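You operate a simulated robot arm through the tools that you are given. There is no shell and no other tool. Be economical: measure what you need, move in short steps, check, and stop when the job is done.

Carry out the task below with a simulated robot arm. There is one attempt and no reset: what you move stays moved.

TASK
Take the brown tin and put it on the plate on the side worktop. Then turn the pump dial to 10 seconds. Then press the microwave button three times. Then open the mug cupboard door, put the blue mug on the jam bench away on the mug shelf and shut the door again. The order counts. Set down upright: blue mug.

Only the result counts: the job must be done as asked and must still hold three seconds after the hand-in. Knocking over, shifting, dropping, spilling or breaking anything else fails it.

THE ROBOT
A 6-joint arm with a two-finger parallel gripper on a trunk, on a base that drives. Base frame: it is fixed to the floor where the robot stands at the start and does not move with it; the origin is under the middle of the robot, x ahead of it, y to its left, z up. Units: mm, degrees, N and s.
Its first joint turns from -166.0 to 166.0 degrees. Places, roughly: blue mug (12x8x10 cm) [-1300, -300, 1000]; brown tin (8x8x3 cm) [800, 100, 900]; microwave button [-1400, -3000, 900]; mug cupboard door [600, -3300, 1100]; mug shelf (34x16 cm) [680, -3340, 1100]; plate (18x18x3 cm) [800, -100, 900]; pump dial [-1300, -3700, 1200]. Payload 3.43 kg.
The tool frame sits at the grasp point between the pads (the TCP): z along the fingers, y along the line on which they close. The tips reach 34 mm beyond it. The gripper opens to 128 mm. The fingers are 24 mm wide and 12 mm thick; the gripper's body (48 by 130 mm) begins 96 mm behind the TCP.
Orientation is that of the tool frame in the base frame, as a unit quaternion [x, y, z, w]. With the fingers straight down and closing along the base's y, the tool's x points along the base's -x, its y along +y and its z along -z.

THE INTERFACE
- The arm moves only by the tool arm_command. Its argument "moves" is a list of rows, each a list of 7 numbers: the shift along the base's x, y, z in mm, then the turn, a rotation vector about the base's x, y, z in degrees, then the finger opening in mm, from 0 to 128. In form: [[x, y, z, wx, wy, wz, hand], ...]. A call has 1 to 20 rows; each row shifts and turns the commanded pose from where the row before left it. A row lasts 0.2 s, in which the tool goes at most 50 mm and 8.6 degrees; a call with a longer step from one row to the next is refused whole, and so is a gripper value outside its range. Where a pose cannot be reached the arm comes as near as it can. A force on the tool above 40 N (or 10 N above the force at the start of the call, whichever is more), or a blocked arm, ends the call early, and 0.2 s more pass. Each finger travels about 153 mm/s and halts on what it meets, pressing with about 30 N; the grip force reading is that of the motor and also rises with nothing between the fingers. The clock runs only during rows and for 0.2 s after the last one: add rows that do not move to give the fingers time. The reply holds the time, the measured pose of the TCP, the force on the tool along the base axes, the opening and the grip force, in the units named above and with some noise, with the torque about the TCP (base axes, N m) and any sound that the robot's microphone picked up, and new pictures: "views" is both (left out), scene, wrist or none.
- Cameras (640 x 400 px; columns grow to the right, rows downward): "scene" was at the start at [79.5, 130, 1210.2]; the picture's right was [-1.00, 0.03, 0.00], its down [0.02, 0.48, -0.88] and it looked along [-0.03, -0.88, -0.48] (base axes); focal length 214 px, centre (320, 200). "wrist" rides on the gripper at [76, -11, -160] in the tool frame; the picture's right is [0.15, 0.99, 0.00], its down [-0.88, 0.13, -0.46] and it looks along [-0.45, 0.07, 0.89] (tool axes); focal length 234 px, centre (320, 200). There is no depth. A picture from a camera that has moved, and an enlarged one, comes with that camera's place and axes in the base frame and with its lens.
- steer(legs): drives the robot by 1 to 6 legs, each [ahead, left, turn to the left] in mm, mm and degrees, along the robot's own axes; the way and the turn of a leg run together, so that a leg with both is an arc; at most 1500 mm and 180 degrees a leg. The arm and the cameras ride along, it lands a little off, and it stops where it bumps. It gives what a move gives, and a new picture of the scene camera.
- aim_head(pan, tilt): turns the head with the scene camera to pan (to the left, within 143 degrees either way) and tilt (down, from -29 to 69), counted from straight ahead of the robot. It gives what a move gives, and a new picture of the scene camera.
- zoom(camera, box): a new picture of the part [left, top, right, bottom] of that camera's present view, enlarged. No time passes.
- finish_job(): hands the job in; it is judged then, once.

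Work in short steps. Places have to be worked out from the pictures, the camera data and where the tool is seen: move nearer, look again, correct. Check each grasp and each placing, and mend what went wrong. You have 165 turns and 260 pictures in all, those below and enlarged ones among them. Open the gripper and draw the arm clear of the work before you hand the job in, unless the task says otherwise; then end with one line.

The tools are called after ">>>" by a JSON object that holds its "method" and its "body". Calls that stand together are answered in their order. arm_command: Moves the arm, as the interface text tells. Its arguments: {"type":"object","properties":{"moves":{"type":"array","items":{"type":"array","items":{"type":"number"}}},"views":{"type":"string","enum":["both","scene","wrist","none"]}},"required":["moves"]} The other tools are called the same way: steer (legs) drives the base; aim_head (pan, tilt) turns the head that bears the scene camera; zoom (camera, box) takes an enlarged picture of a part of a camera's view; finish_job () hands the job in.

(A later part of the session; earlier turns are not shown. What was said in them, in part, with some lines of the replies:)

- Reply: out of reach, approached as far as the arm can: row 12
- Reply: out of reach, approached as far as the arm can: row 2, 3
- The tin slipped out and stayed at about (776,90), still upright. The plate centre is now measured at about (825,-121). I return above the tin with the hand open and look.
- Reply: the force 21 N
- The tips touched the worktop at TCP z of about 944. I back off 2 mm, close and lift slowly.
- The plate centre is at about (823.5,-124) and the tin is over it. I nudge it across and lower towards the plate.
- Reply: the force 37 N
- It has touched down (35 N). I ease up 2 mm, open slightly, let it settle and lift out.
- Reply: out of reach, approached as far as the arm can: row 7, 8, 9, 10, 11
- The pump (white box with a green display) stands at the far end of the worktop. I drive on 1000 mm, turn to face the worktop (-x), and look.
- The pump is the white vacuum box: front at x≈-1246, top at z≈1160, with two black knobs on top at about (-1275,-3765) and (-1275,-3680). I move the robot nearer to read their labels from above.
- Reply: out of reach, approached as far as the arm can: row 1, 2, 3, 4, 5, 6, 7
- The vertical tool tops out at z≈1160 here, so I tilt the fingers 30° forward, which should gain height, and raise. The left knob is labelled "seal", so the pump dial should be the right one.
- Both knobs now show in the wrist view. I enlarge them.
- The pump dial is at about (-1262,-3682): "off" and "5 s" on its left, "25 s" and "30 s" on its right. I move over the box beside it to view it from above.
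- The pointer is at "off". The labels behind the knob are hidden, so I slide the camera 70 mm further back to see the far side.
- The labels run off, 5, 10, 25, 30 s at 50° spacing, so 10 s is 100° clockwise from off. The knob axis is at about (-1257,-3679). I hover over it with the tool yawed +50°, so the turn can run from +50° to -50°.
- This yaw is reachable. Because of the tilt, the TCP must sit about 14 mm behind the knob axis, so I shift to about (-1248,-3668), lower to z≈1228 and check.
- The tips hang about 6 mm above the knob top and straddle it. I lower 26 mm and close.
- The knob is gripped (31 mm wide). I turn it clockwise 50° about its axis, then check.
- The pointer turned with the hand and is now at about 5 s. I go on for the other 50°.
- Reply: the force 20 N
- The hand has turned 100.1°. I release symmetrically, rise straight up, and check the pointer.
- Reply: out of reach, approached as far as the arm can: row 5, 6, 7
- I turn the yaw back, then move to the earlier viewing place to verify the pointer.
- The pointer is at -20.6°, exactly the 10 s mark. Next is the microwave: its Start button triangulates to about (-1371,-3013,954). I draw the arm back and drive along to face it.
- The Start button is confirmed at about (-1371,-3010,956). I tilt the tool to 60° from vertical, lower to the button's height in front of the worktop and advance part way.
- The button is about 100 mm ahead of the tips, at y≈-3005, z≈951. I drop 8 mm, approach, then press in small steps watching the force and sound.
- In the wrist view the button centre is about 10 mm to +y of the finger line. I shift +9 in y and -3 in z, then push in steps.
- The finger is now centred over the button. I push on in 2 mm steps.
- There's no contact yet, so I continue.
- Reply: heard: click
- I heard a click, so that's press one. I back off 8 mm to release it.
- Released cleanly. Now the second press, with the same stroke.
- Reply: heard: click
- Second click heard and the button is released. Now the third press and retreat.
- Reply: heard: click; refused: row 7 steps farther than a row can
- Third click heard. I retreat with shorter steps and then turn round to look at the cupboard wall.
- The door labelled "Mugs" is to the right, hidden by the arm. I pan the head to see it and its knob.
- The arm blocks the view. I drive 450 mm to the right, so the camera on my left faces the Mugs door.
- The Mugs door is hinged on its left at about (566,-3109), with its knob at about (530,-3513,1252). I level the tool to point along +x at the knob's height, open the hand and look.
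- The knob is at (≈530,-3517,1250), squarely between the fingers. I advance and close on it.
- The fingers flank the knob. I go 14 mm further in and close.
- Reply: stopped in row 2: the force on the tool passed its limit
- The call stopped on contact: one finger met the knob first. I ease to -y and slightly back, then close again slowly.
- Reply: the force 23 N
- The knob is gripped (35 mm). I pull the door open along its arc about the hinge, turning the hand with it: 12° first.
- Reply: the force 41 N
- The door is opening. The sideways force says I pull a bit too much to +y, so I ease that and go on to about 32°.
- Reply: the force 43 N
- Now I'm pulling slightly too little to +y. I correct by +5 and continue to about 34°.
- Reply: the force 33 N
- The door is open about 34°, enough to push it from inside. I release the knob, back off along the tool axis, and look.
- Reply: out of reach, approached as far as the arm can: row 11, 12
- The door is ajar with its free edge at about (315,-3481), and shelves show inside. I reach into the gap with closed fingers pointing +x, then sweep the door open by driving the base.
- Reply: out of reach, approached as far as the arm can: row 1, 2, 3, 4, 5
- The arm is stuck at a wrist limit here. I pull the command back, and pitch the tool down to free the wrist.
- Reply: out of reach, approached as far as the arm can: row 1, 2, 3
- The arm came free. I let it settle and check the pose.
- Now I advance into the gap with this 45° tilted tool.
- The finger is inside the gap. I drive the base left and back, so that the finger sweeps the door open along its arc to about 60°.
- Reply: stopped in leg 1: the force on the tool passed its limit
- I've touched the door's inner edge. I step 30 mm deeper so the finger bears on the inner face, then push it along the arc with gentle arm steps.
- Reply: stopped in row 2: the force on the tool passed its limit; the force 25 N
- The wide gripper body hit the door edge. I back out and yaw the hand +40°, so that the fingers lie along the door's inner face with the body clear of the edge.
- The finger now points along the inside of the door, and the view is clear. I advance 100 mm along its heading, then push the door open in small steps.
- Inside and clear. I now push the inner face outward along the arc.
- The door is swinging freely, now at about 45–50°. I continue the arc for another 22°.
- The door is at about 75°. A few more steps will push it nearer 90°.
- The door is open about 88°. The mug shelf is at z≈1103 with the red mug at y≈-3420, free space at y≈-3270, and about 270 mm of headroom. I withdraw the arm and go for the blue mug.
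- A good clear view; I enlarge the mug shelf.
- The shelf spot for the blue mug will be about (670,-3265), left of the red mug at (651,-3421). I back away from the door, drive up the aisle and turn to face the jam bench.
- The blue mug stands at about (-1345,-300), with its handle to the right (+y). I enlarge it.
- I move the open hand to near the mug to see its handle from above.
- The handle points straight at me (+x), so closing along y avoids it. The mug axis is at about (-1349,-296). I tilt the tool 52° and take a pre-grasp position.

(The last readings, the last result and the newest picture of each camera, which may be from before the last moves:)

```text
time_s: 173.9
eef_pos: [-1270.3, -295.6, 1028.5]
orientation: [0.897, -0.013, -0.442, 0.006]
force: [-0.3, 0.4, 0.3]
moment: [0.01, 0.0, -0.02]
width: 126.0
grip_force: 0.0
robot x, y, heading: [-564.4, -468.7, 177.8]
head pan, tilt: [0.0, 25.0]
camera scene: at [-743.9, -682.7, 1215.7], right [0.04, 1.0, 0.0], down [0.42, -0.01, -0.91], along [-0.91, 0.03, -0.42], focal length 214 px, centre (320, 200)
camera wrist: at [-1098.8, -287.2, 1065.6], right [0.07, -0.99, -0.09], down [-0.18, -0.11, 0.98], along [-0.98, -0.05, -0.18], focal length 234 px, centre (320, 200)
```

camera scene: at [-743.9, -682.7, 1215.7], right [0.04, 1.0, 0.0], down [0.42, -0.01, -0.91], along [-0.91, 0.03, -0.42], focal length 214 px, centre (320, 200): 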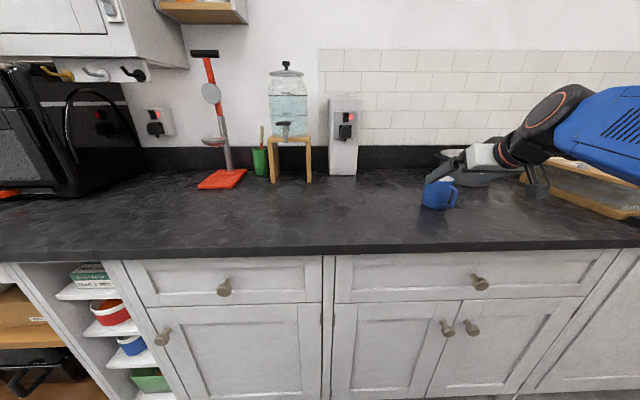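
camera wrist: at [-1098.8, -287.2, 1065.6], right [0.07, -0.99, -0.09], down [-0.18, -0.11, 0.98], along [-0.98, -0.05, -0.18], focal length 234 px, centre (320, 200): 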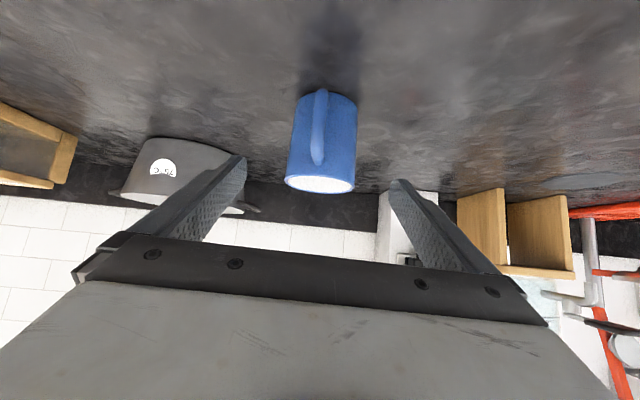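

The mug is centred between the fingers with its axis at y≈-297. I advance along the tool axis to the grasp.

>>> {"method": "arm_command", "body": {"moves": [[-20, -0.5, -15, 0, 0, 0, 126], [-20, -0.5, -15, 0, 0, 0, 126], [-20, -0.5, -15, 0, 0, 0, 126], [-18, 0, -14, 0, 0, 0, 126], [0, 0, 0, 0, 0, 0, 126]]}}

>>> {"method": "zoom", "body": {"camera": "scene", "box": [390, 130, 510, 220]}}

```text
time_s: 175.1
eef_pos: [-1348.6, -296.5, 970.8]
orientation: [0.897, -0.014, -0.442, 0.005]
force: [-0.3, 0.0, -0.1]
moment: [-0.02, 0.04, 0.05]
width: 126.3
grip_force: 0.0
robot x, y, heading: [-569.3, -468.1, 178.1]
head pan, tilt: [0.0, 25.0]
camera scene: at [-743.9, -682.7, 1215.7], right [0.04, 1.0, 0.0], down [0.42, -0.01, -0.91], along [-0.91, 0.03, -0.42], focal length 214 px, centre (320, 200)
camera wrist: at [-1176.4, -288.0, 1007.9], right [0.07, -0.99, -0.09], down [-0.18, -0.11, 0.98], along [-0.98, -0.05, -0.18], focal length 234 px, centre (320, 200)
```

scene: 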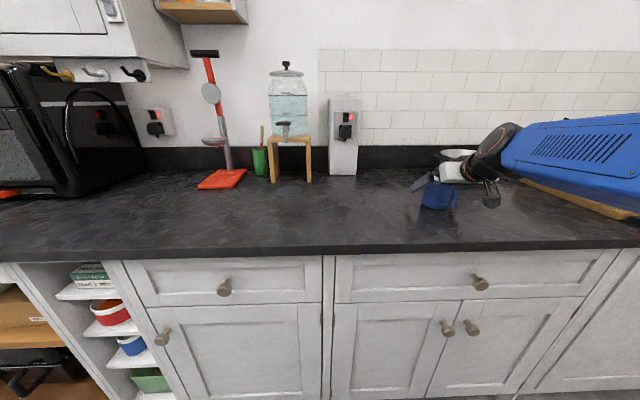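
wrist: 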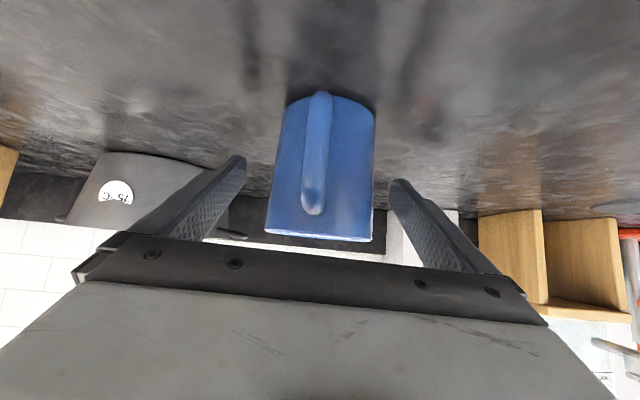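

```text
4.44 times, centred on (450, 175) of scene
camera zoom: at [-743.9, -682.7, 1215.7], right [0.04, 1.0, 0.0], down [0.42, -0.01, -0.91], along [-0.91, 0.03, -0.42], focal length 953 px, centre (-258, 311)
```

zoom: 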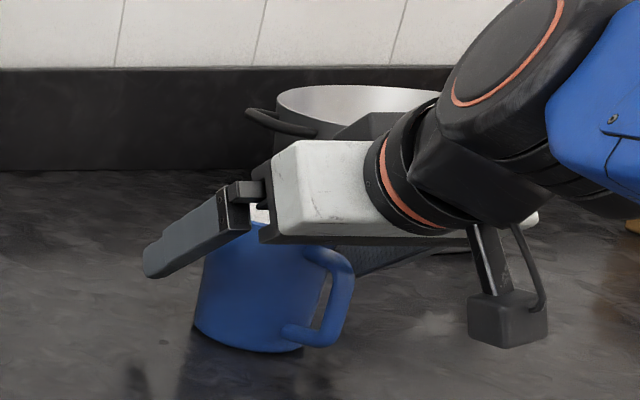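

The fingers flank the mug and the palm clears the handle. I close and check.

>>> {"method": "arm_command", "body": {"moves": [[0, 0, 0, 0, 0, 0, 105], [0, 0, 0, 0, 0, 0, 90], [0, 0, 0, 0, 0, 0, 80], [0, 0, 0, 0, 0, 0, 70], [0, 0, 0, 0, 0, 0, 50], [0, 0, 0, 0, 0, 0, 40], [0, 0, 0, 0, 0, 0, 40]], "views": "wrist"}}

```text
time_s: 176.7
eef_pos: [-1348.8, -296.4, 971.7]
orientation: [0.897, -0.013, -0.442, 0.005]
force: [0.0, 0.7, 0.8]
moment: [0.11, 0.01, 0.03]
width: 76.1
grip_force: 29.5
robot x, y, heading: [-564.6, -469.9, 177.8]
head pan, tilt: [0.0, 25.0]
camera wrist: at [-1176.3, -288.0, 1008.0], right [0.07, -0.99, -0.09], down [-0.18, -0.11, 0.98], along [-0.98, -0.05, -0.18], focal length 234 px, centre (320, 200)
```

wrist: 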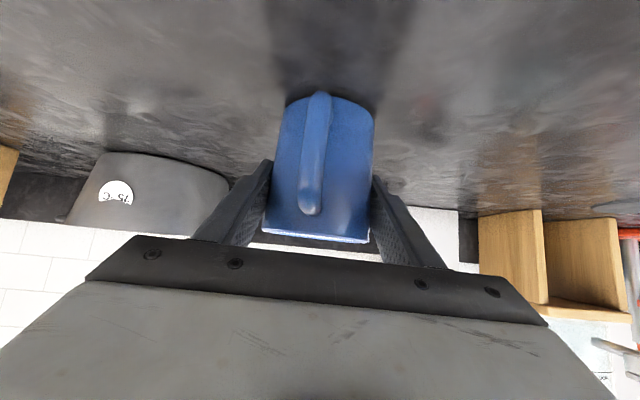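

Gripped at 76 mm. I lift slowly by 80 mm and check that it follows.

>>> {"method": "arm_command", "body": {"moves": [[0, 0, 3, 0, 0, 0, 40], [0, 0, 5, 0, 0, 0, 40], [0, 0, 8, 0, 0, 0, 40], [0, 0, 10, 0, 0, 0, 40], [0, 0, 12, 0, 0, 0, 40], [0, 0, 12, 0, 0, 0, 40], [0, 0, 12, 0, 0, 0, 40], [0, 0, 12, 0, 0, 0, 40], [0, 0, 8, 0, 0, 0, 40], [0, 0, 0, 0, 0, 0, 40]]}}

```text
time_s: 178.9
eef_pos: [-1348.3, -296.0, 1052.2]
orientation: [0.897, -0.013, -0.442, 0.006]
force: [-0.2, -0.2, -3.3]
moment: [-0.04, 0.04, 0.0]
width: 75.9
grip_force: 29.9
robot x, y, heading: [-568.7, -472.3, 177.8]
head pan, tilt: [0.0, 25.0]
camera scene: at [-744.0, -682.6, 1215.7], right [0.04, 1.0, 0.0], down [0.42, -0.01, -0.91], along [-0.91, 0.03, -0.42], focal length 214 px, centre (320, 200)
camera wrist: at [-1176.2, -288.3, 1089.1], right [0.07, -0.99, -0.09], down [-0.18, -0.11, 0.98], along [-0.98, -0.05, -0.18], focal length 234 px, centre (320, 200)
```

scene: 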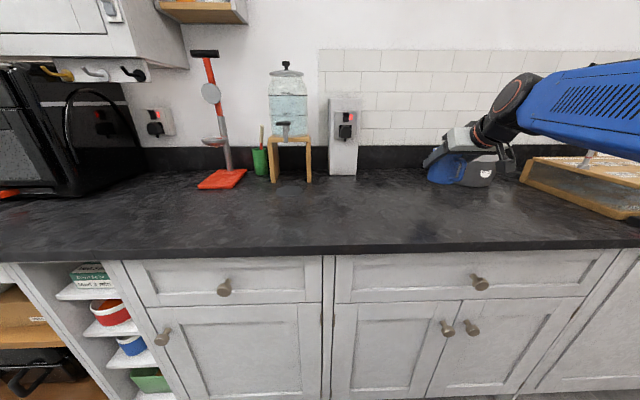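
wrist: 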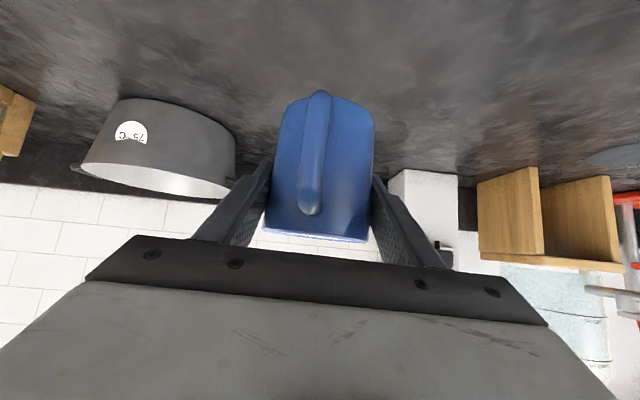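

The mug is lifted and upright. I draw it back slowly and a little higher for the drive.

>>> {"method": "arm_command", "body": {"moves": [[10, 0, 5, 0, 0, 0, 40], [20, 0, 8, 0, 0, 0, 40], [25, 0, 8, 0, 0, 0, 40], [25, -5, 8, 0, 0, 0, 40], [25, -5, 8, 0, 0, 0, 40], [25, -5, 8, 0, 0, 0, 40], [25, -5, 8, 0, 0, 0, 40], [25, -5, 8, 0, 0, 0, 40], [25, -5, 8, 0, 0, 0, 40], [25, -5, 5, 0, 0, 0, 40], [25, -5, 5, 0, 0, 0, 40], [25, -5, 5, 0, 0, 0, 40], [20, -5, 3, 0, 0, 0, 40], [10, 0, 0, 0, 0, 0, 40], [0, 0, 0, 0, 0, 0, 40]], "views": "wrist"}}

```text
time_s: 181.7
eef_pos: [-1061.0, -408.0, 1138.6]
orientation: [0.888, 0.139, -0.428, 0.097]
force: [0.5, 0.7, -3.6]
moment: [-0.01, 0.03, 0.02]
width: 75.9
grip_force: 29.8
robot x, y, heading: [-569.3, -467.3, 178.1]
head pan, tilt: [0.0, 25.0]
stopped in row 13: the arm was blocked; the commanded pose is now the measured one
camera wrist: at [-902.7, -338.7, 1175.5], right [0.41, -0.91, -0.06], down [-0.15, -0.14, 0.98], along [-0.9, -0.4, -0.19], focal length 234 px, centre (320, 200)
```

wrist: 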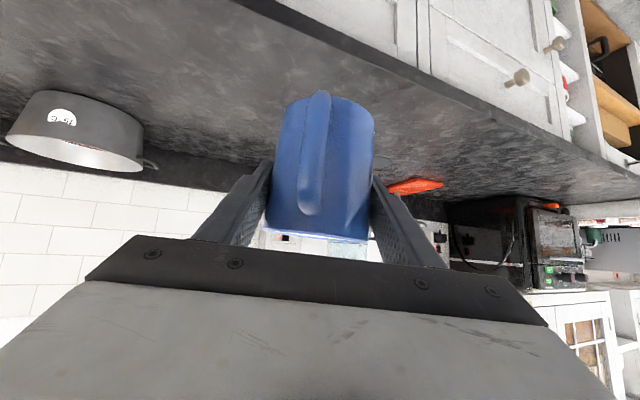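

The arm hit a joint limit while drawing in, so it yawed about 20°, but the mug is still firmly held and upright. This is compact enough: I turn round and drive back to the cupboard.

>>> {"method": "steer", "body": {"legs": [[30, 0, 0], [0, 0, -178]]}}

>>> {"method": "steer", "body": {"legs": [[0, -1400, 0], [0, -1350, 0]]}}

>>> {"method": "aim_head", "body": {"pan": 0, "tilt": 5}}

```text
time_s: 189.8
eef_pos: [-101.4, -509.6, 1138.5]
orientation: [-0.158, 0.884, 0.105, 0.427]
force: [0.7, -0.7, -3.2]
moment: [0.01, -0.02, 0.03]
width: 75.7
grip_force: 30.1
robot x, y, heading: [-598.6, -462.8, 0.3]
head pan, tilt: [0.0, 25.0]
camera scene: at [-428.9, -253.4, 1217.9], right [0.01, -1.0, -0.01], down [-0.42, 0.0, -0.91], along [0.91, 0.01, -0.42], focal length 214 px, centre (320, 200)
```

scene: 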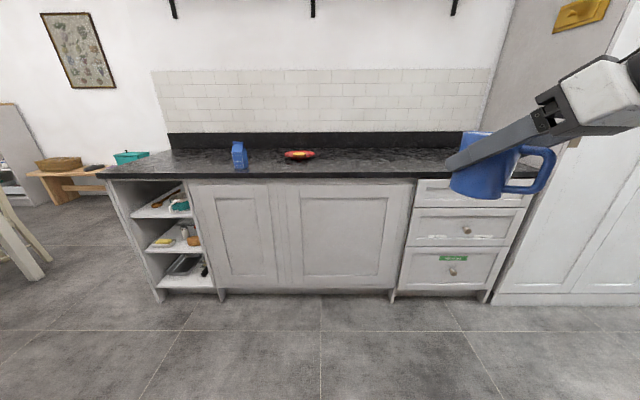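

```text
time_s: 203.3
eef_pos: [-120.8, -3300.6, 1137.4]
orientation: [-0.155, 0.885, 0.103, 0.426]
force: [0.1, 0.3, -2.8]
moment: [0.02, 0.01, -0.04]
width: 75.6
grip_force: 30.0
robot x, y, heading: [-618.4, -3256.9, -0.7]
head pan, tilt: [0.0, 25.0]
camera scene: at [-443.8, -3040.3, 1217.3], right [-0.01, -1.0, 0.0], down [-0.42, 0.01, -0.91], along [0.91, -0.01, -0.42], focal length 214 px, centre (320, 200)
```

scene: 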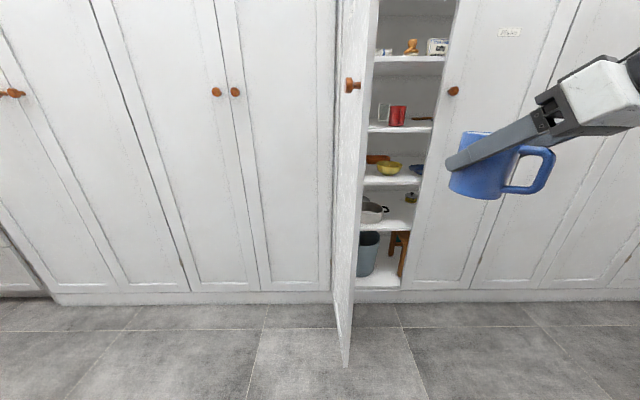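

```text
time_s: 204.1
eef_pos: [-120.8, -3299.6, 1137.6]
orientation: [-0.156, 0.885, 0.103, 0.425]
force: [0.3, 0.5, -3.2]
moment: [0.01, -0.03, -0.01]
width: 75.6
grip_force: 29.9
robot x, y, heading: [-614.4, -3254.3, -0.4]
head pan, tilt: [0.0, 5.0]
camera scene: at [-443.3, -3039.5, 1249.4], right [-0.01, -1.0, 0.0], down [-0.08, 0.0, -1.0], along [1.0, -0.01, -0.08], focal length 214 px, centre (320, 200)
```

scene: 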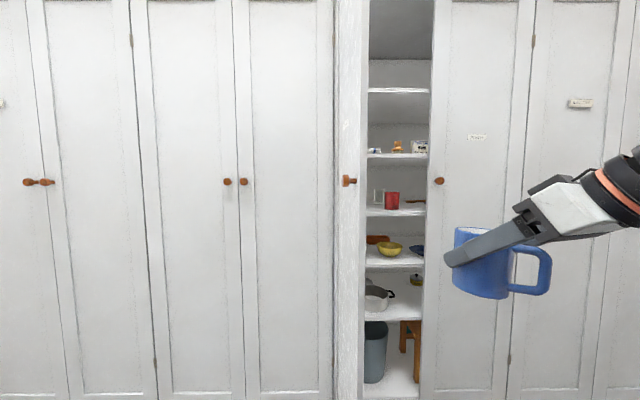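

The tin still sits on its plate and the door is still open. I drive right, then ahead, to stand before the cupboard, keeping clear of the open door.

>>> {"method": "steer", "body": {"legs": [[0, -270, 0.4], [520, 0, 0]]}}

```text
time_s: 208.7
eef_pos: [398.3, -3571.3, 1137.9]
orientation: [-0.156, 0.885, 0.102, 0.426]
force: [-0.4, -0.6, -2.2]
moment: [0.0, -0.02, 0.01]
width: 75.7
grip_force: 29.8
robot x, y, heading: [-97.3, -3533.4, -0.0]
head pan, tilt: [0.0, 5.0]
camera scene: at [73.7, -3313.8, 1249.4], right [0.0, -1.0, 0.0], down [-0.08, 0.0, -1.0], along [1.0, 0.0, -0.08], focal length 214 px, centre (320, 200)
```

scene: 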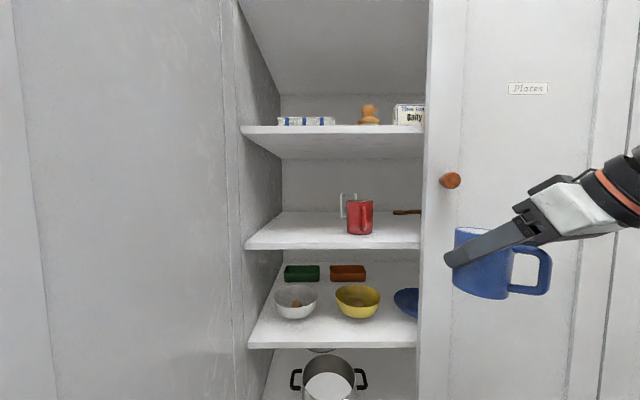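

I'm in place. I enlarge the mug shelf to measure it precisely.

>>> {"method": "zoom", "body": {"camera": "scene", "box": [230, 110, 430, 260]}}

```text
2.67 times, centred on (330, 185) of scene
camera zoom: at [73.7, -3313.8, 1249.4], right [0.0, -1.0, 0.0], down [-0.08, 0.0, -1.0], along [1.0, 0.0, -0.08], focal length 572 px, centre (293, 240)
```

zoom: 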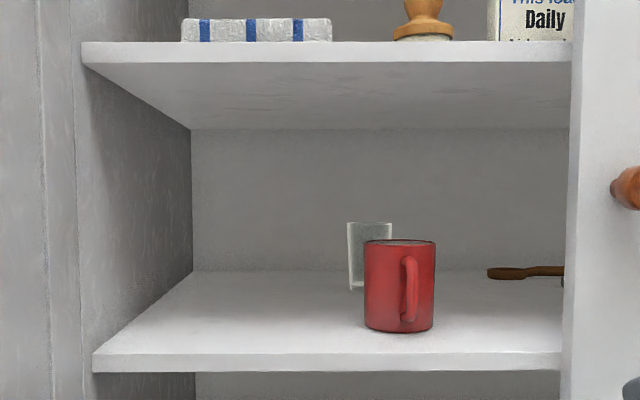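

The shelf measures z=1102 with its front at x=582; the red mug is at about (694,-3429). I carry the mug over and up in small steps, taking out the 22° yaw and the slight roll.

>>> {"method": "arm_command", "body": {"moves": [[5, 10, 8, 0, 0, 0, 40], [5, 20, 8, 0, 0, 0, 40], [5, 22, 8, -0.4, 0, -3, 40], [5, 22, 8, -0.4, 0, -3, 40], [5, 22, 8, -0.4, 0, -3, 40], [5, 22, 8, -0.4, 0, -3, 40], [5, 22, 8, -0.4, 0, -3, 40], [5, 22, 6, -0.4, 0, -3, 40], [0, 22, 0, -0.3, 0, -2, 40], [0, 22, 0, 0, 0, -2, 40], [0, 22, 0, 0, 0, 0, 40], [0, 22, 0, 0, 0, 0, 40], [0, 22, 0, 0, 0, 0, 40], [0, 15, 0, 0, 0, 0, 40], [0, 9, 0, 0, 0, 0, 40], [0, 0, 0, 0, 0, 0, 40]]}}

```text
time_s: 212.1
eef_pos: [439.9, -3270.6, 1198.7]
orientation: [0.005, 0.902, -0.002, 0.432]
force: [-0.3, 0.2, -2.4]
moment: [-0.01, -0.01, 0.01]
width: 75.5
grip_force: 30.0
robot x, y, heading: [-93.8, -3529.0, 0.0]
head pan, tilt: [0.0, 5.0]
camera scene: at [77.3, -3309.8, 1248.1], right [0.0, -1.0, 0.0], down [-0.09, 0.0, -1.0], along [1.0, 0.0, -0.09], focal length 214 px, centre (320, 200)
camera wrist: at [268.2, -3282.1, 1239.7], right [-0.08, 0.99, -0.11], down [0.2, 0.13, 0.97], along [0.98, 0.06, -0.21], focal length 234 px, centre (320, 200)
```

scene: 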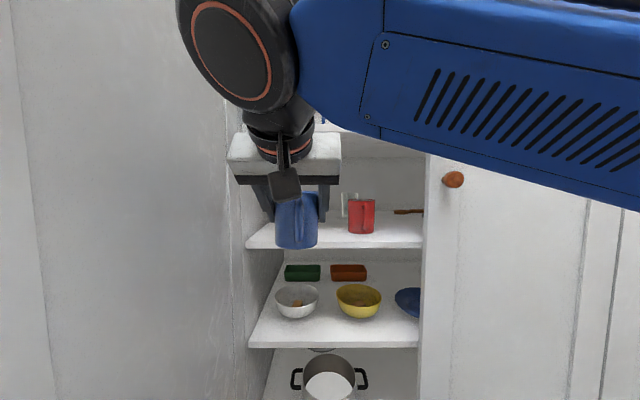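
wrist: 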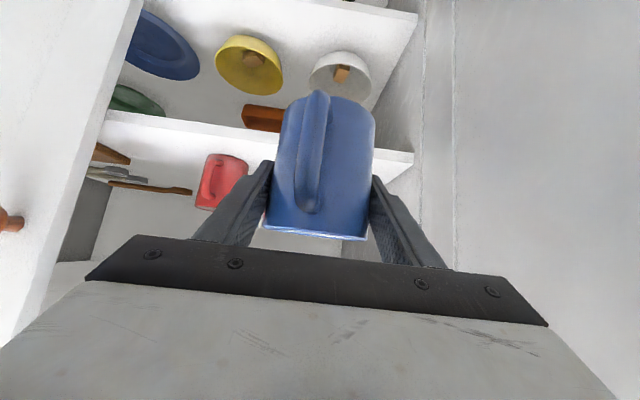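

The mug is lined up at y≈-3271, above shelf level. I correct the pitch by 1.2° and advance into the cupboard.

>>> {"method": "arm_command", "body": {"moves": [[10, 0, 0, 0, -0.6, 0, 40], [20, 0, 0, 0, -0.6, 0, 40], [23, 0, 0, 0, 0, 0, 40], [23, 0, 0, 0, 0, 0, 40], [23, 0, 0, 0, 0, 0, 40], [23, 0, 0, 0, 0, 0, 40], [23, 0, 0, 0, 0, 0, 40], [23, 0, 0, 0, 0, 0, 40], [23, 0, 0, 0, 0, 0, 40], [20, 0, 0, 0, 0, 0, 40], [15, 0, 0, 0, 0, 0, 40], [10, 0, 0, 0, 0, 0, 40], [0, 0, 0, 0, 0, 0, 40]]}}

```text
time_s: 214.9
eef_pos: [676.9, -3273.0, 1198.0]
orientation: [0.004, 0.897, -0.001, 0.441]
force: [0.0, 0.1, -3.5]
moment: [-0.01, -0.04, 0.0]
width: 75.5
grip_force: 29.8
robot x, y, heading: [-99.3, -3530.0, -0.3]
head pan, tilt: [0.0, 5.0]
camera scene: at [77.3, -3309.8, 1248.1], right [0.0, -1.0, 0.0], down [-0.09, 0.0, -1.0], along [1.0, 0.0, -0.09], focal length 214 px, centre (320, 200)
camera wrist: at [502.8, -3282.6, 1234.6], right [-0.08, 0.99, -0.11], down [0.18, 0.13, 0.98], along [0.98, 0.06, -0.19], focal length 234 px, centre (320, 200)
```

scene: 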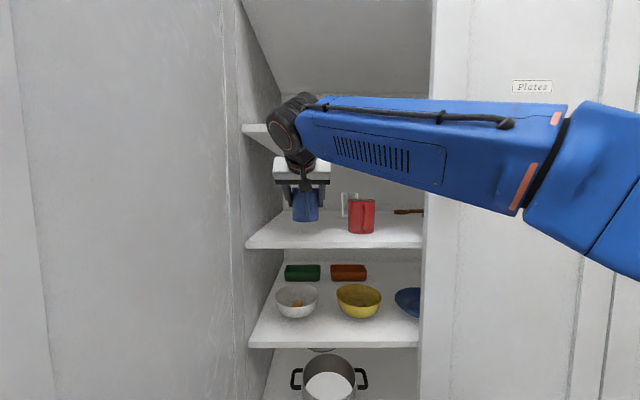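
wrist: 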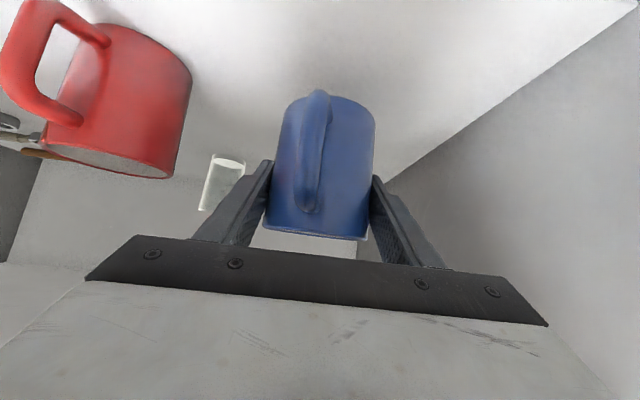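

Clear of the red mug and the walls. I lower towards the shelf.

>>> {"method": "arm_command", "body": {"moves": [[0, 0, -8, 0, 0, 0, 40], [0, 0, -10, 0, 0, 0, 40], [0, 0, -8, 0, 0, 0, 40], [0, 0, -4, 0, 0, 0, 40], [0, 0, 0, 0, 0, 0, 40]], "views": "none"}}

>>> {"method": "zoom", "body": {"camera": "scene", "box": [240, 130, 400, 260]}}

```text
time_s: 216.1
eef_pos: [677.4, -3271.5, 1167.4]
orientation: [0.004, 0.897, -0.002, 0.442]
force: [-0.7, 0.5, -2.5]
moment: [0.0, -0.01, -0.01]
width: 75.4
grip_force: 30.2
robot x, y, heading: [-94.3, -3532.2, 0.0]
head pan, tilt: [0.0, 5.0]
```

```text
3.08 times, centred on (320, 195) of scene
camera zoom: at [77.3, -3309.7, 1248.1], right [0.0, -1.0, 0.0], down [-0.09, 0.0, -1.0], along [1.0, 0.0, -0.09], focal length 660 px, centre (320, 215)
```

zoom: 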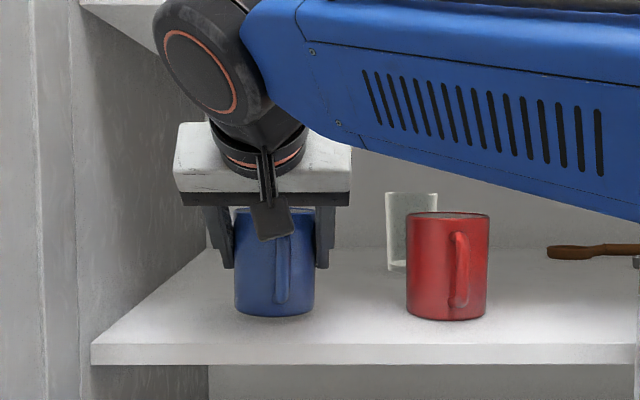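

Nearly on the shelf. I take small downward steps until contact.

>>> {"method": "arm_command", "body": {"moves": [[0, 0, -1.5, 0, 0, 0, 40], [0, 0, -1.5, 0, 0, 0, 40], [0, 0, 0, 0, 0, 0, 40]], "views": "none"}}

```text
time_s: 216.9
eef_pos: [677.7, -3272.5, 1162.8]
orientation: [0.004, 0.897, -0.001, 0.441]
force: [0.4, 0.0, -2.9]
moment: [0.01, -0.01, -0.01]
width: 75.8
grip_force: 30.0
robot x, y, heading: [-96.2, -3529.4, -0.1]
head pan, tilt: [0.0, 5.0]
```

>>> {"method": "arm_command", "body": {"moves": [[0, 0, -1.5, 0, 0, 0, 40], [0, 0, -1.5, 0, 0, 0, 40], [0, 0, 0, 0, 0, 0, 40]], "views": "none"}}

```text
time_s: 217.7
eef_pos: [678.2, -3271.6, 1163.0]
orientation: [0.004, 0.897, -0.001, 0.442]
force: [3.0, 2.4, 9.6]
moment: [-0.26, -0.34, 0.1]
width: 75.4
grip_force: 29.8
robot x, y, heading: [-98.5, -3530.5, -0.1]
head pan, tilt: [0.0, 5.0]
```

The mug has touched down (upward force about 12 N). I release it and withdraw along the tool axis.

>>> {"method": "arm_command", "body": {"moves": [[0, 0, 0.5, 0, 0, 0, 78], [0, 0, 0, 0, 0, 0, 84], [0, 0, 0, 0, 0, 0, 95], [0, 0, 0, 0, 0, 0, 100], [0, 0, 0, 0, 0, 0, 100], [-8, 0, 6, 0, 0, 0, 100], [-16, 0, 12, 0, 0, 0, 100], [-24, 0, 18, 0, 0, 0, 100], [-32, 0, 20, 0, 0, 0, 100], [-40, 0, 0, 0, 0, 0, 100], [0, 0, 0, 0, 0, 0, 100]]}}

>>> {"method": "zoom", "body": {"camera": "scene", "box": [240, 130, 400, 260]}}

```text
time_s: 220.1
eef_pos: [557.3, -3274.1, 1218.3]
orientation: [0.005, 0.897, -0.002, 0.442]
force: [0.8, -0.2, -0.1]
moment: [0.0, 0.01, -0.03]
width: 99.8
grip_force: 0.0
robot x, y, heading: [-100.5, -3529.2, -0.3]
head pan, tilt: [0.0, 5.0]
camera scene: at [77.3, -3309.8, 1248.1], right [0.0, -1.0, 0.0], down [-0.09, 0.0, -1.0], along [1.0, 0.0, -0.09], focal length 214 px, centre (320, 200)
camera wrist: at [384.0, -3283.5, 1254.8], right [-0.08, 0.99, -0.12], down [0.18, 0.13, 0.98], along [0.98, 0.06, -0.19], focal length 234 px, centre (320, 200)
```

scene: 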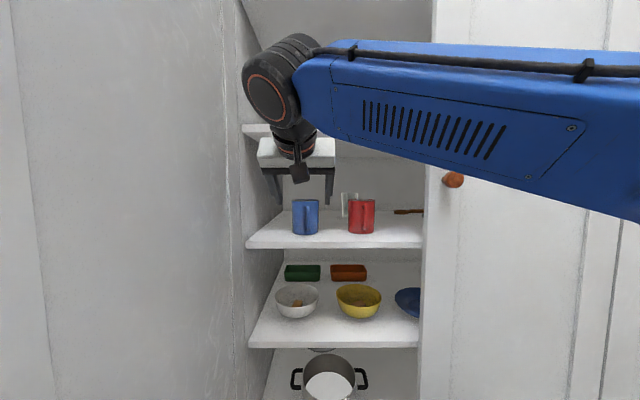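
wrist: 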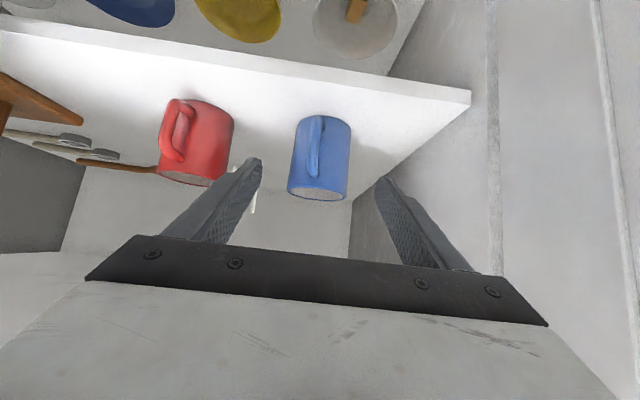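

```text
3.08 times, centred on (320, 195) of scene
camera zoom: at [77.3, -3309.8, 1248.1], right [0.0, -1.0, 0.0], down [-0.09, 0.0, -1.0], along [1.0, 0.0, -0.09], focal length 660 px, centre (320, 215)
```

zoom: 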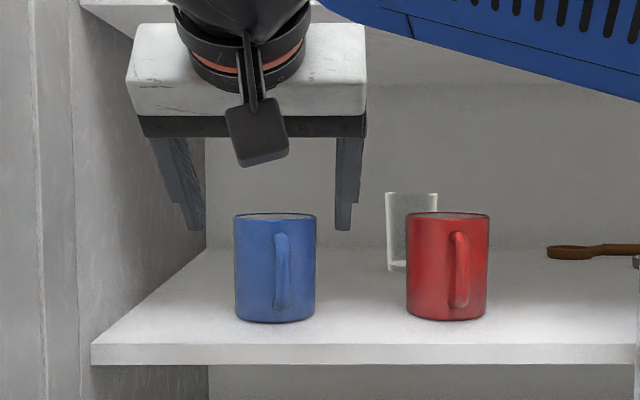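

The blue mug stands upright on the shelf, clear of the red mug. I draw the arm out of the cupboard and fold it ready to shut the door.

>>> {"method": "arm_command", "body": {"moves": [[-40, 0, 0, 0, 0, 0, 80], [-40, 0, 0, 0, 0, 0, 40], [-35, -10, 0, 0, 0, 0, 0], [-30, -30, -10, 0, 0, 0, 0], [-10, -40, -10, 0, 0, 0, 0], [0, -40, -10, 0, 0, 0, 0], [0, -40, -10, 0, 0, 0, 0], [0, -20, -10, 0, 0, 0, 0], [0, 0, 0, 0, 0, 0, 0]], "views": "none"}}

>>> {"method": "zoom", "body": {"camera": "scene", "box": [200, 100, 440, 260]}}

```text
time_s: 222.1
eef_pos: [402.2, -3451.2, 1168.2]
orientation: [0.004, 0.897, -0.002, 0.441]
force: [-0.4, -1.2, -0.2]
moment: [-0.01, 0.0, -0.02]
width: 0.0
grip_force: 29.9
robot x, y, heading: [-100.0, -3530.7, -0.1]
head pan, tilt: [0.0, 5.0]
```

```text
2.50 times, centred on (320, 180) of scene
camera zoom: at [77.2, -3309.9, 1248.1], right [0.0, -1.0, 0.0], down [-0.09, 0.0, -1.0], along [1.0, 0.0, -0.09], focal length 536 px, centre (320, 250)
```

zoom: 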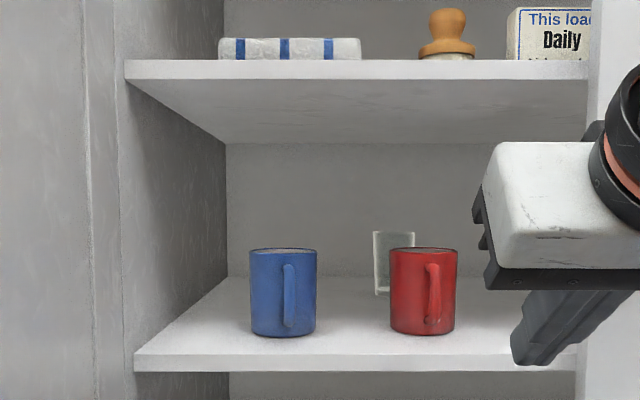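

Both mugs stand well. I back out and drive left, so that the closed fingers come onto the outer (+y) side of the open door.

>>> {"method": "steer", "body": {"legs": [[-430, 0, 0], [0, 420, 0]]}}

```text
time_s: 226.9
eef_pos: [-31.0, -3021.7, 1166.3]
orientation: [0.001, 0.897, 0.0, 0.441]
force: [0.0, 0.8, -0.7]
moment: [0.01, 0.0, 0.01]
width: 0.3
grip_force: 29.5
robot x, y, heading: [-531.3, -3103.0, 0.5]
head pan, tilt: [0.0, 5.0]
camera scene: at [-357.1, -2883.8, 1248.1], right [0.0, -1.0, 0.0], down [-0.09, 0.0, -1.0], along [1.0, 0.0, -0.09], focal length 214 px, centre (320, 200)
```

scene: 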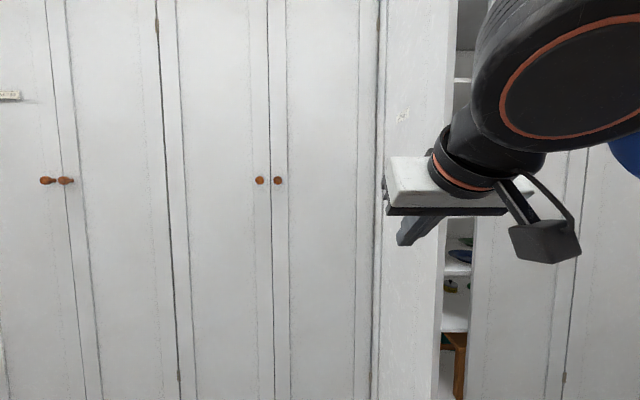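

The door stands at about 84°. For comfort on the arm's right side I drive another 170 mm left, then yaw the fist -40° and bring it up to the outer face, below the knob.

>>> {"method": "steer", "body": {"legs": [[0, 170, 0]]}}

>>> {"method": "arm_command", "body": {"moves": [[20, -20, -5, 0, 0, -8, 0], [20, -20, -5, 0, 0, -8, 0], [20, -20, -5, 0, 0, -8, 0], [20, -20, -5, 0, 0, -8, 0], [20, -20, -5, 0, 0, -8, 0], [30, -15, -5, 0, 0, 0, 0], [30, -15, -5, 0, 0, 0, 0], [30, -15, 0, 0, 0, 0, 0], [30, -15, 0, 0, 0, 0, 0], [0, 0, 0, 0, 0, 0, 0]]}}

```text
time_s: 228.3
eef_pos: [-32.7, -2854.1, 1166.4]
orientation: [0.0, 0.897, 0.0, 0.441]
force: [0.1, -0.5, -0.2]
moment: [0.01, 0.0, 0.04]
width: 0.0
grip_force: 29.7
robot x, y, heading: [-529.6, -2937.1, 0.4]
head pan, tilt: [0.0, 5.0]
camera scene: at [-357.8, -2714.9, 1248.1], right [0.0, -1.0, 0.0], down [-0.09, 0.0, -1.0], along [1.0, 0.0, -0.09], focal length 214 px, centre (320, 200)
```

scene: 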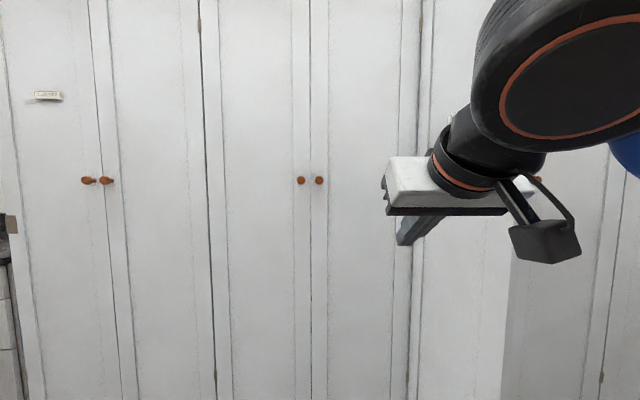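

```text
time_s: 230.6
eef_pos: [186.9, -3015.2, 1133.2]
orientation: [0.307, 0.843, -0.151, 0.416]
force: [-0.8, 1.2, -0.6]
moment: [-0.02, -0.03, 0.0]
width: 0.0
grip_force: 29.8
robot x, y, heading: [-529.3, -2937.6, 0.3]
head pan, tilt: [0.0, 5.0]
camera scene: at [-357.9, -2714.9, 1248.1], right [0.0, -1.0, 0.0], down [-0.09, 0.0, -1.0], along [1.0, 0.0, -0.09], focal length 214 px, centre (320, 200)
camera wrist: at [47.4, -2911.7, 1170.8], right [0.57, 0.82, -0.11], down [0.22, -0.01, 0.98], along [0.79, -0.58, -0.19], focal length 234 px, centre (320, 200)
```

scene: 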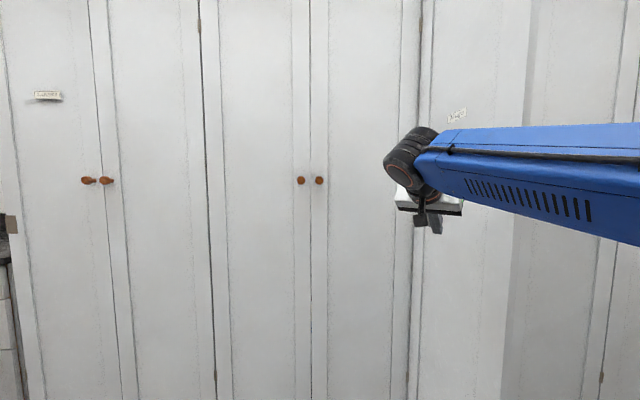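
wrist: 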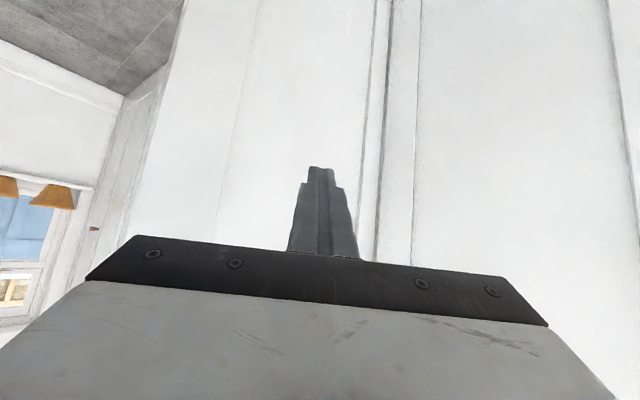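

The fist is beside the outer face. I push it along the closing arc to about 50°.

>>> {"method": "arm_command", "body": {"moves": [[0, -25, 0, 0, 0, 0, 0], [0, -25, 0, 0, 0, 0, 0], [0, -20, 0, 0, 0, 0, 0], [0, -15, 0, 0, 0, 0, 0], [0, -15, 0, 0, 0, 0, 0], [0, -15, 0, 0, 0, 0, 0], [1.8, -15, 0, 0, 0, 0, 0], [2.8, -18, 0, 0, 0, 0, 0], [3.8, -19.5, 0, 0, 0, 0, 0], [4.9, -19.3, 0, 0, 0, 0, 0], [5.9, -19, 0, 0, 0, 0, 0], [6.8, -18.7, 0, 0, 0, 0, 0], [7.8, -18.3, 0, 0, 0, 0, 0], [8.8, -17.8, 0, 0, 0, 0, 0], [9.7, -17.4, 0, 0, 0, 0, 0], [10.6, -16.8, 0, 0, 0, 0, 0], [0, 0, 0, 0, 0, 0, 0]]}}

```text
time_s: 234.2
eef_pos: [250.9, -3307.7, 1132.8]
orientation: [0.306, 0.843, -0.15, 0.415]
force: [1.0, -0.3, -0.6]
moment: [0.0, 0.0, 0.0]
width: 0.0
grip_force: 30.0
robot x, y, heading: [-533.2, -2936.3, 0.2]
head pan, tilt: [0.0, 5.0]
camera scene: at [-357.8, -2714.8, 1248.1], right [0.0, -1.0, 0.0], down [-0.09, 0.0, -1.0], along [1.0, 0.0, -0.09], focal length 214 px, centre (320, 200)
camera wrist: at [109.7, -3204.9, 1169.3], right [0.57, 0.82, -0.12], down [0.22, -0.01, 0.98], along [0.79, -0.58, -0.19], focal length 234 px, centre (320, 200)
```

scene: 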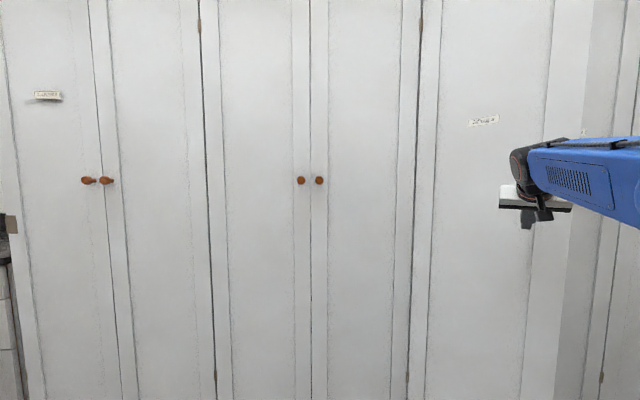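
wrist: 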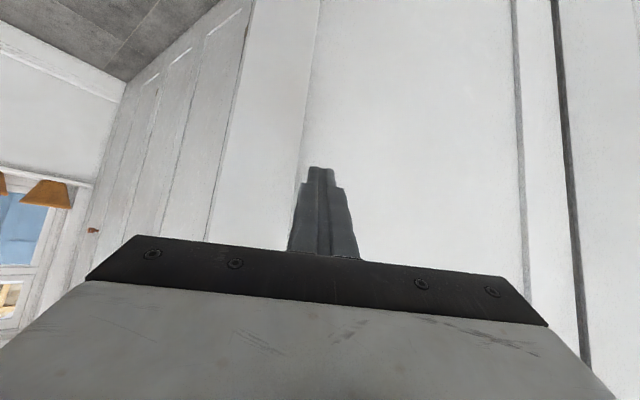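

The door is at about 55°. I ease the arm back and reposition the base ahead and to the right for the rest of the push.

>>> {"method": "arm_command", "body": {"moves": [[-20, 20, 0, 0, 0, 0, 0], [-20, 40, 0, 0, 0, 0, 0], [-10, 45, 0, 0, 0, 0, 0], [-10, 45, 0, 0, 0, 0, 0], [0, 45, 0, 0, 0, 8, 0], [0, 25, 0, 0, 0, 8, 0], [0, 0, 0, 0, 0, 8, 0]], "views": "none"}}

>>> {"method": "steer", "body": {"legs": [[100, -260, 0]]}}

```text
time_s: 235.8
eef_pos: [190.8, -3086.8, 1131.2]
orientation: [0.125, 0.889, -0.061, 0.437]
force: [0.1, 0.3, 0.7]
moment: [-0.01, 0.0, -0.01]
width: 0.1
grip_force: 29.9
robot x, y, heading: [-531.8, -2937.3, 0.2]
head pan, tilt: [0.0, 5.0]
```

```text
time_s: 237.7
eef_pos: [288.9, -3352.6, 1131.4]
orientation: [0.128, 0.888, -0.062, 0.437]
force: [0.2, 1.0, -0.2]
moment: [0.03, -0.01, 0.02]
width: 0.0
grip_force: 29.9
robot x, y, heading: [-428.7, -3195.4, -0.1]
head pan, tilt: [0.0, 5.0]
camera scene: at [-257.5, -2977.3, 1248.1], right [0.0, -1.0, 0.0], down [-0.09, 0.0, -1.0], along [1.0, 0.0, -0.09], focal length 214 px, centre (320, 200)
```

scene: 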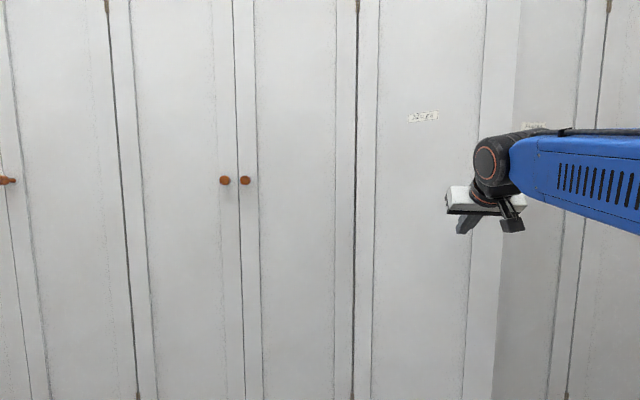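

The door is at about 45° with the fist just in front of it. I continue the closing arc, straightening the yaw as I go.

>>> {"method": "arm_command", "body": {"moves": [[13.2, -14.2, 0, 0, 0, 0, 0], [13.9, -13.4, 0, 0, 0, 1.6, 0], [14.6, -12.7, 0, 0, 0, 1.6, 0], [15.2, -11.9, 0, 0, 0, 1.6, 0], [15.8, -11.1, 0, 0, 0, 1.6, 0], [16.4, -10.3, 0, 0, 0, 1.6, 0], [16.9, -9.4, 0, 0, 0, 1.6, 0], [17.3, -8.5, 0, 0, 0, 1.6, 0], [17.8, -7.6, 0, 0, 0, 1.6, 0], [18.1, -6.6, 0, 0, 0, 1.6, 0], [0, 0, 0, 0, 0, 0, 0]]}}

```text
time_s: 240.1
eef_pos: [448.9, -3459.4, 1130.0]
orientation: [0.016, 0.897, -0.007, 0.442]
force: [0.6, 0.2, 1.4]
moment: [0.03, 0.0, 0.02]
width: 0.0
grip_force: 30.2
robot x, y, heading: [-432.7, -3196.4, -0.2]
head pan, tilt: [0.0, 5.0]
camera scene: at [-257.5, -2977.3, 1248.1], right [0.0, -1.0, 0.0], down [-0.09, 0.0, -1.0], along [1.0, 0.0, -0.09], focal length 214 px, centre (320, 200)
camera wrist: at [275.1, -3465.2, 1167.3], right [-0.06, 0.99, -0.12], down [0.18, 0.12, 0.98], along [0.98, 0.03, -0.19], focal length 234 px, centre (320, 200)
```

scene: 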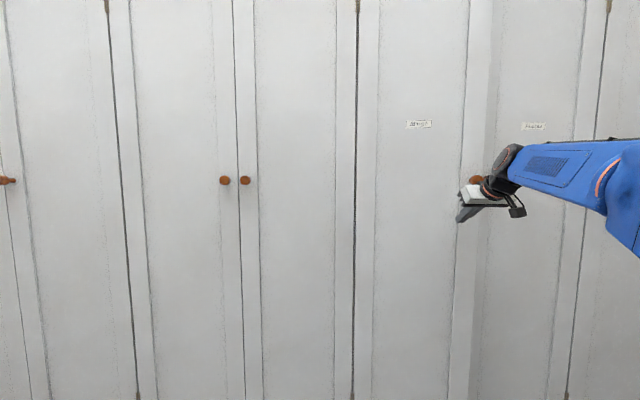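
wrist: 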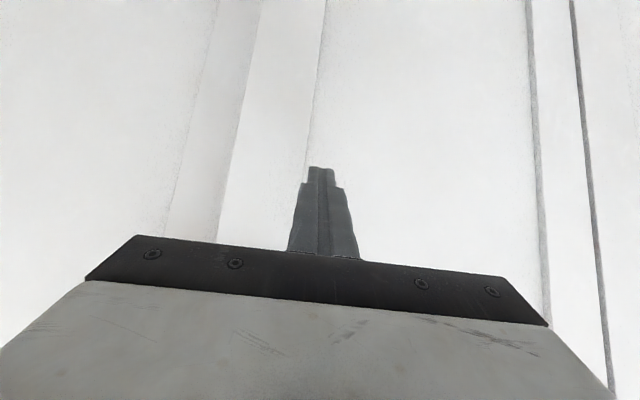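

The door is at about 13°. I continue more slowly until it meets its frame.

>>> {"method": "arm_command", "body": {"moves": [[18.5, -5, 0, 0, 0, 0, 0], [18, -4, 0, 0, 0, 0, 0], [15, -3, 0, 0, 0, 0, 0], [12, -2, 0, 0, 0, 0, 0], [10, 0, 0, 0, 0, 0, 0], [8, 0, 0, 0, 0, 0, 0], [0, 0, 0, 0, 0, 0, 0]]}}

```text
time_s: 241.3
eef_pos: [514.7, -3475.2, 1131.8]
orientation: [0.016, 0.898, -0.008, 0.439]
force: [-18.5, 0.7, 4.8]
moment: [0.01, 0.01, 0.09]
width: 0.0
grip_force: 30.1
robot x, y, heading: [-432.0, -3196.3, 0.1]
head pan, tilt: [0.0, 5.0]
stopped in row 5: the force on the tool passed its limit (the readings are from after the stop); the commanded pose is now the measured one
camera scene: at [-258.9, -2977.2, 1248.2], right [0.0, -1.0, 0.0], down [-0.09, 0.0, -1.0], along [1.0, 0.0, -0.09], focal length 214 px, centre (320, 200)
camera wrist: at [340.3, -3479.2, 1169.3], right [-0.06, 0.99, -0.12], down [0.19, 0.12, 0.97], along [0.98, 0.03, -0.19], focal length 234 px, centre (320, 200)
```

scene: 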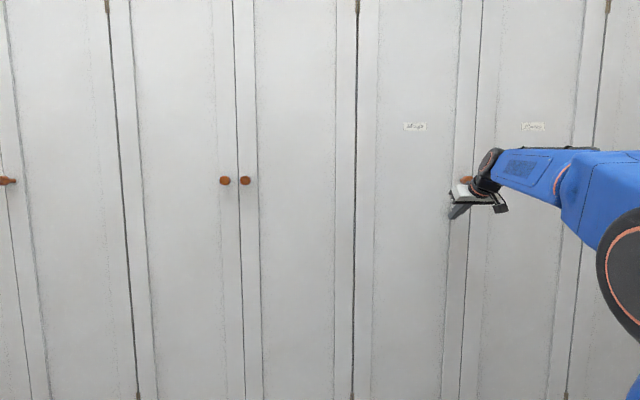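
wrist: 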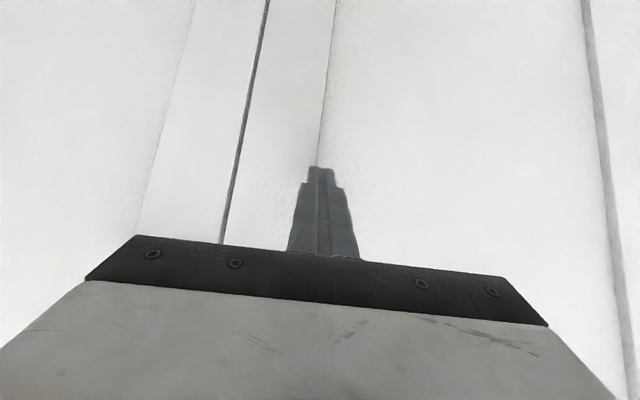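

The force has risen and the door looks flush. One more gentle push to seat it, then I withdraw and inspect.

>>> {"method": "arm_command", "body": {"moves": [[3, 0, 0, 0, 0, 0, 0], [3, 0, 0, 0, 0, 0, 0], [0, 0, 0, 0, 0, 0, 0]], "views": "none"}}

>>> {"method": "arm_command", "body": {"moves": [[-10, 0, 0, 0, 0, 0, 0], [-30, 0, 0, 0, 0, 0, 0], [-45, 0, 0, 0, 0, 0, 0], [-45, 0, 0, 0, 0, 0, 0], [-45, 0, 0, 0, 0, 0, 0], [0, -45, 0, 0, 0, 0, 0], [0, -45, 0, 0, 0, 0, 0], [0, 0, 0, 0, 0, 0, 0]]}}

>>> {"method": "zoom", "body": {"camera": "scene", "box": [340, 60, 580, 260]}}

```text
time_s: 241.7
eef_pos: [514.8, -3473.8, 1131.6]
orientation: [0.016, 0.898, -0.009, 0.439]
force: [-17.2, 1.6, 4.1]
moment: [0.15, 0.04, 0.11]
width: 0.0
grip_force: 30.1
robot x, y, heading: [-432.4, -3202.2, -0.2]
head pan, tilt: [0.0, 5.0]
stopped in row 1: the force on the tool passed its limit (the readings are from after the stop); the commanded pose is now the measured one
```

```text
time_s: 243.5
eef_pos: [337.3, -3563.5, 1133.2]
orientation: [0.015, 0.899, -0.007, 0.437]
force: [-0.4, 0.3, -0.9]
moment: [0.02, 0.02, -0.01]
width: 0.1
grip_force: 30.1
robot x, y, heading: [-436.2, -3198.4, -0.1]
head pan, tilt: [0.0, 5.0]
camera scene: at [-258.3, -2977.3, 1248.1], right [0.0, -1.0, 0.0], down [-0.09, 0.0, -1.0], along [1.0, 0.0, -0.09], focal length 214 px, centre (320, 200)
camera wrist: at [164.0, -3569.1, 1171.2], right [-0.06, 0.99, -0.12], down [0.19, 0.12, 0.97], along [0.98, 0.03, -0.19], focal length 234 px, centre (320, 200)
```

scene: 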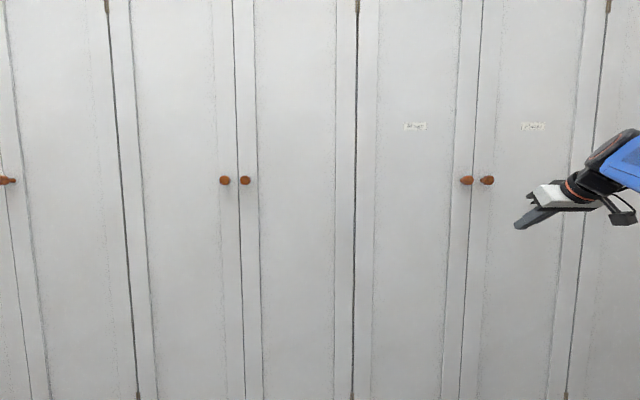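
wrist: 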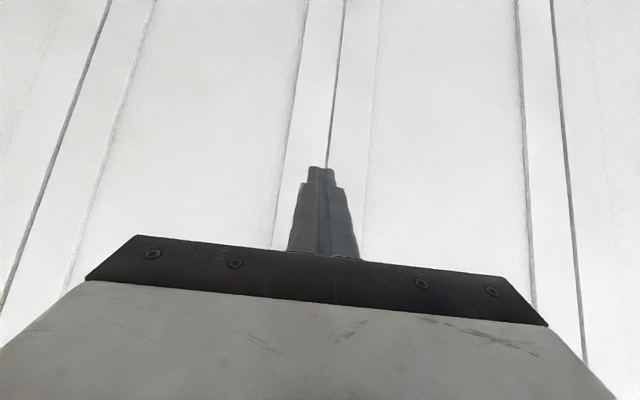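

```text
2.00 times, centred on (460, 160) of scene
camera zoom: at [-258.3, -2977.3, 1248.1], right [0.0, -1.0, 0.0], down [-0.09, 0.0, -1.0], along [1.0, 0.0, -0.09], focal length 429 px, centre (40, 280)
```

zoom: 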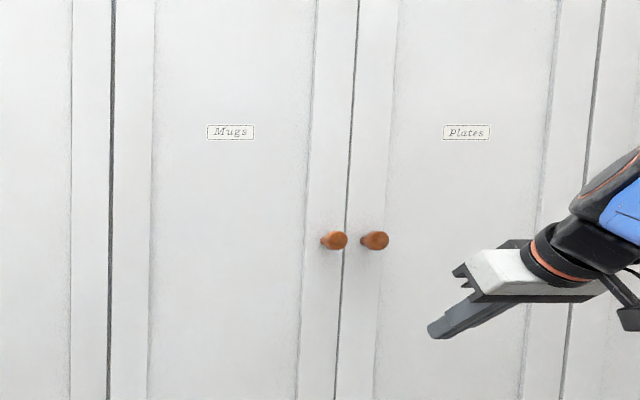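

The door is shut, flush with its neighbour. I open the hand, move clear, and hand in.

>>> {"method": "arm_command", "body": {"moves": [[-40, 0, 0, 0, 0, 0, 60], [-40, 0, 0, 0, 0, 0, 120], [0, 0, 0, 0, 0, 0, 120], [0, 0, 0, 0, 0, 0, 120]], "views": "scene"}}

```text
time_s: 244.5
eef_pos: [258.1, -3564.5, 1133.1]
orientation: [0.015, 0.9, -0.007, 0.436]
force: [-0.4, -0.5, -0.3]
moment: [0.0, -0.01, 0.01]
width: 120.2
grip_force: 0.0
robot x, y, heading: [-432.8, -3197.7, -0.1]
head pan, tilt: [0.0, 5.0]
camera scene: at [-258.2, -2977.3, 1248.1], right [0.0, -1.0, 0.0], down [-0.09, 0.0, -1.0], along [1.0, 0.0, -0.09], focal length 214 px, centre (320, 200)
```

scene: 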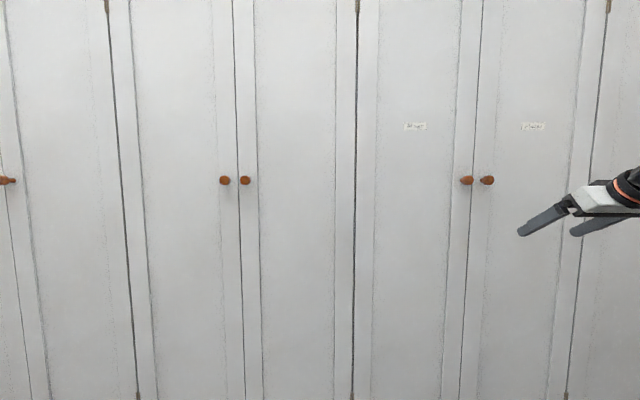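

Everything is in place and the arm is clear, so I hand the job in.

>>> {"method": "finish_job", "body": {}}

```text
The job is handed in.
```

I did all the steps in the order you gave and handed the job in: the tin is on the plate, the pump dial is at 10 s, the microwave button clicked three times, and the blue mug stands upright on the mug shelf with the door shut.
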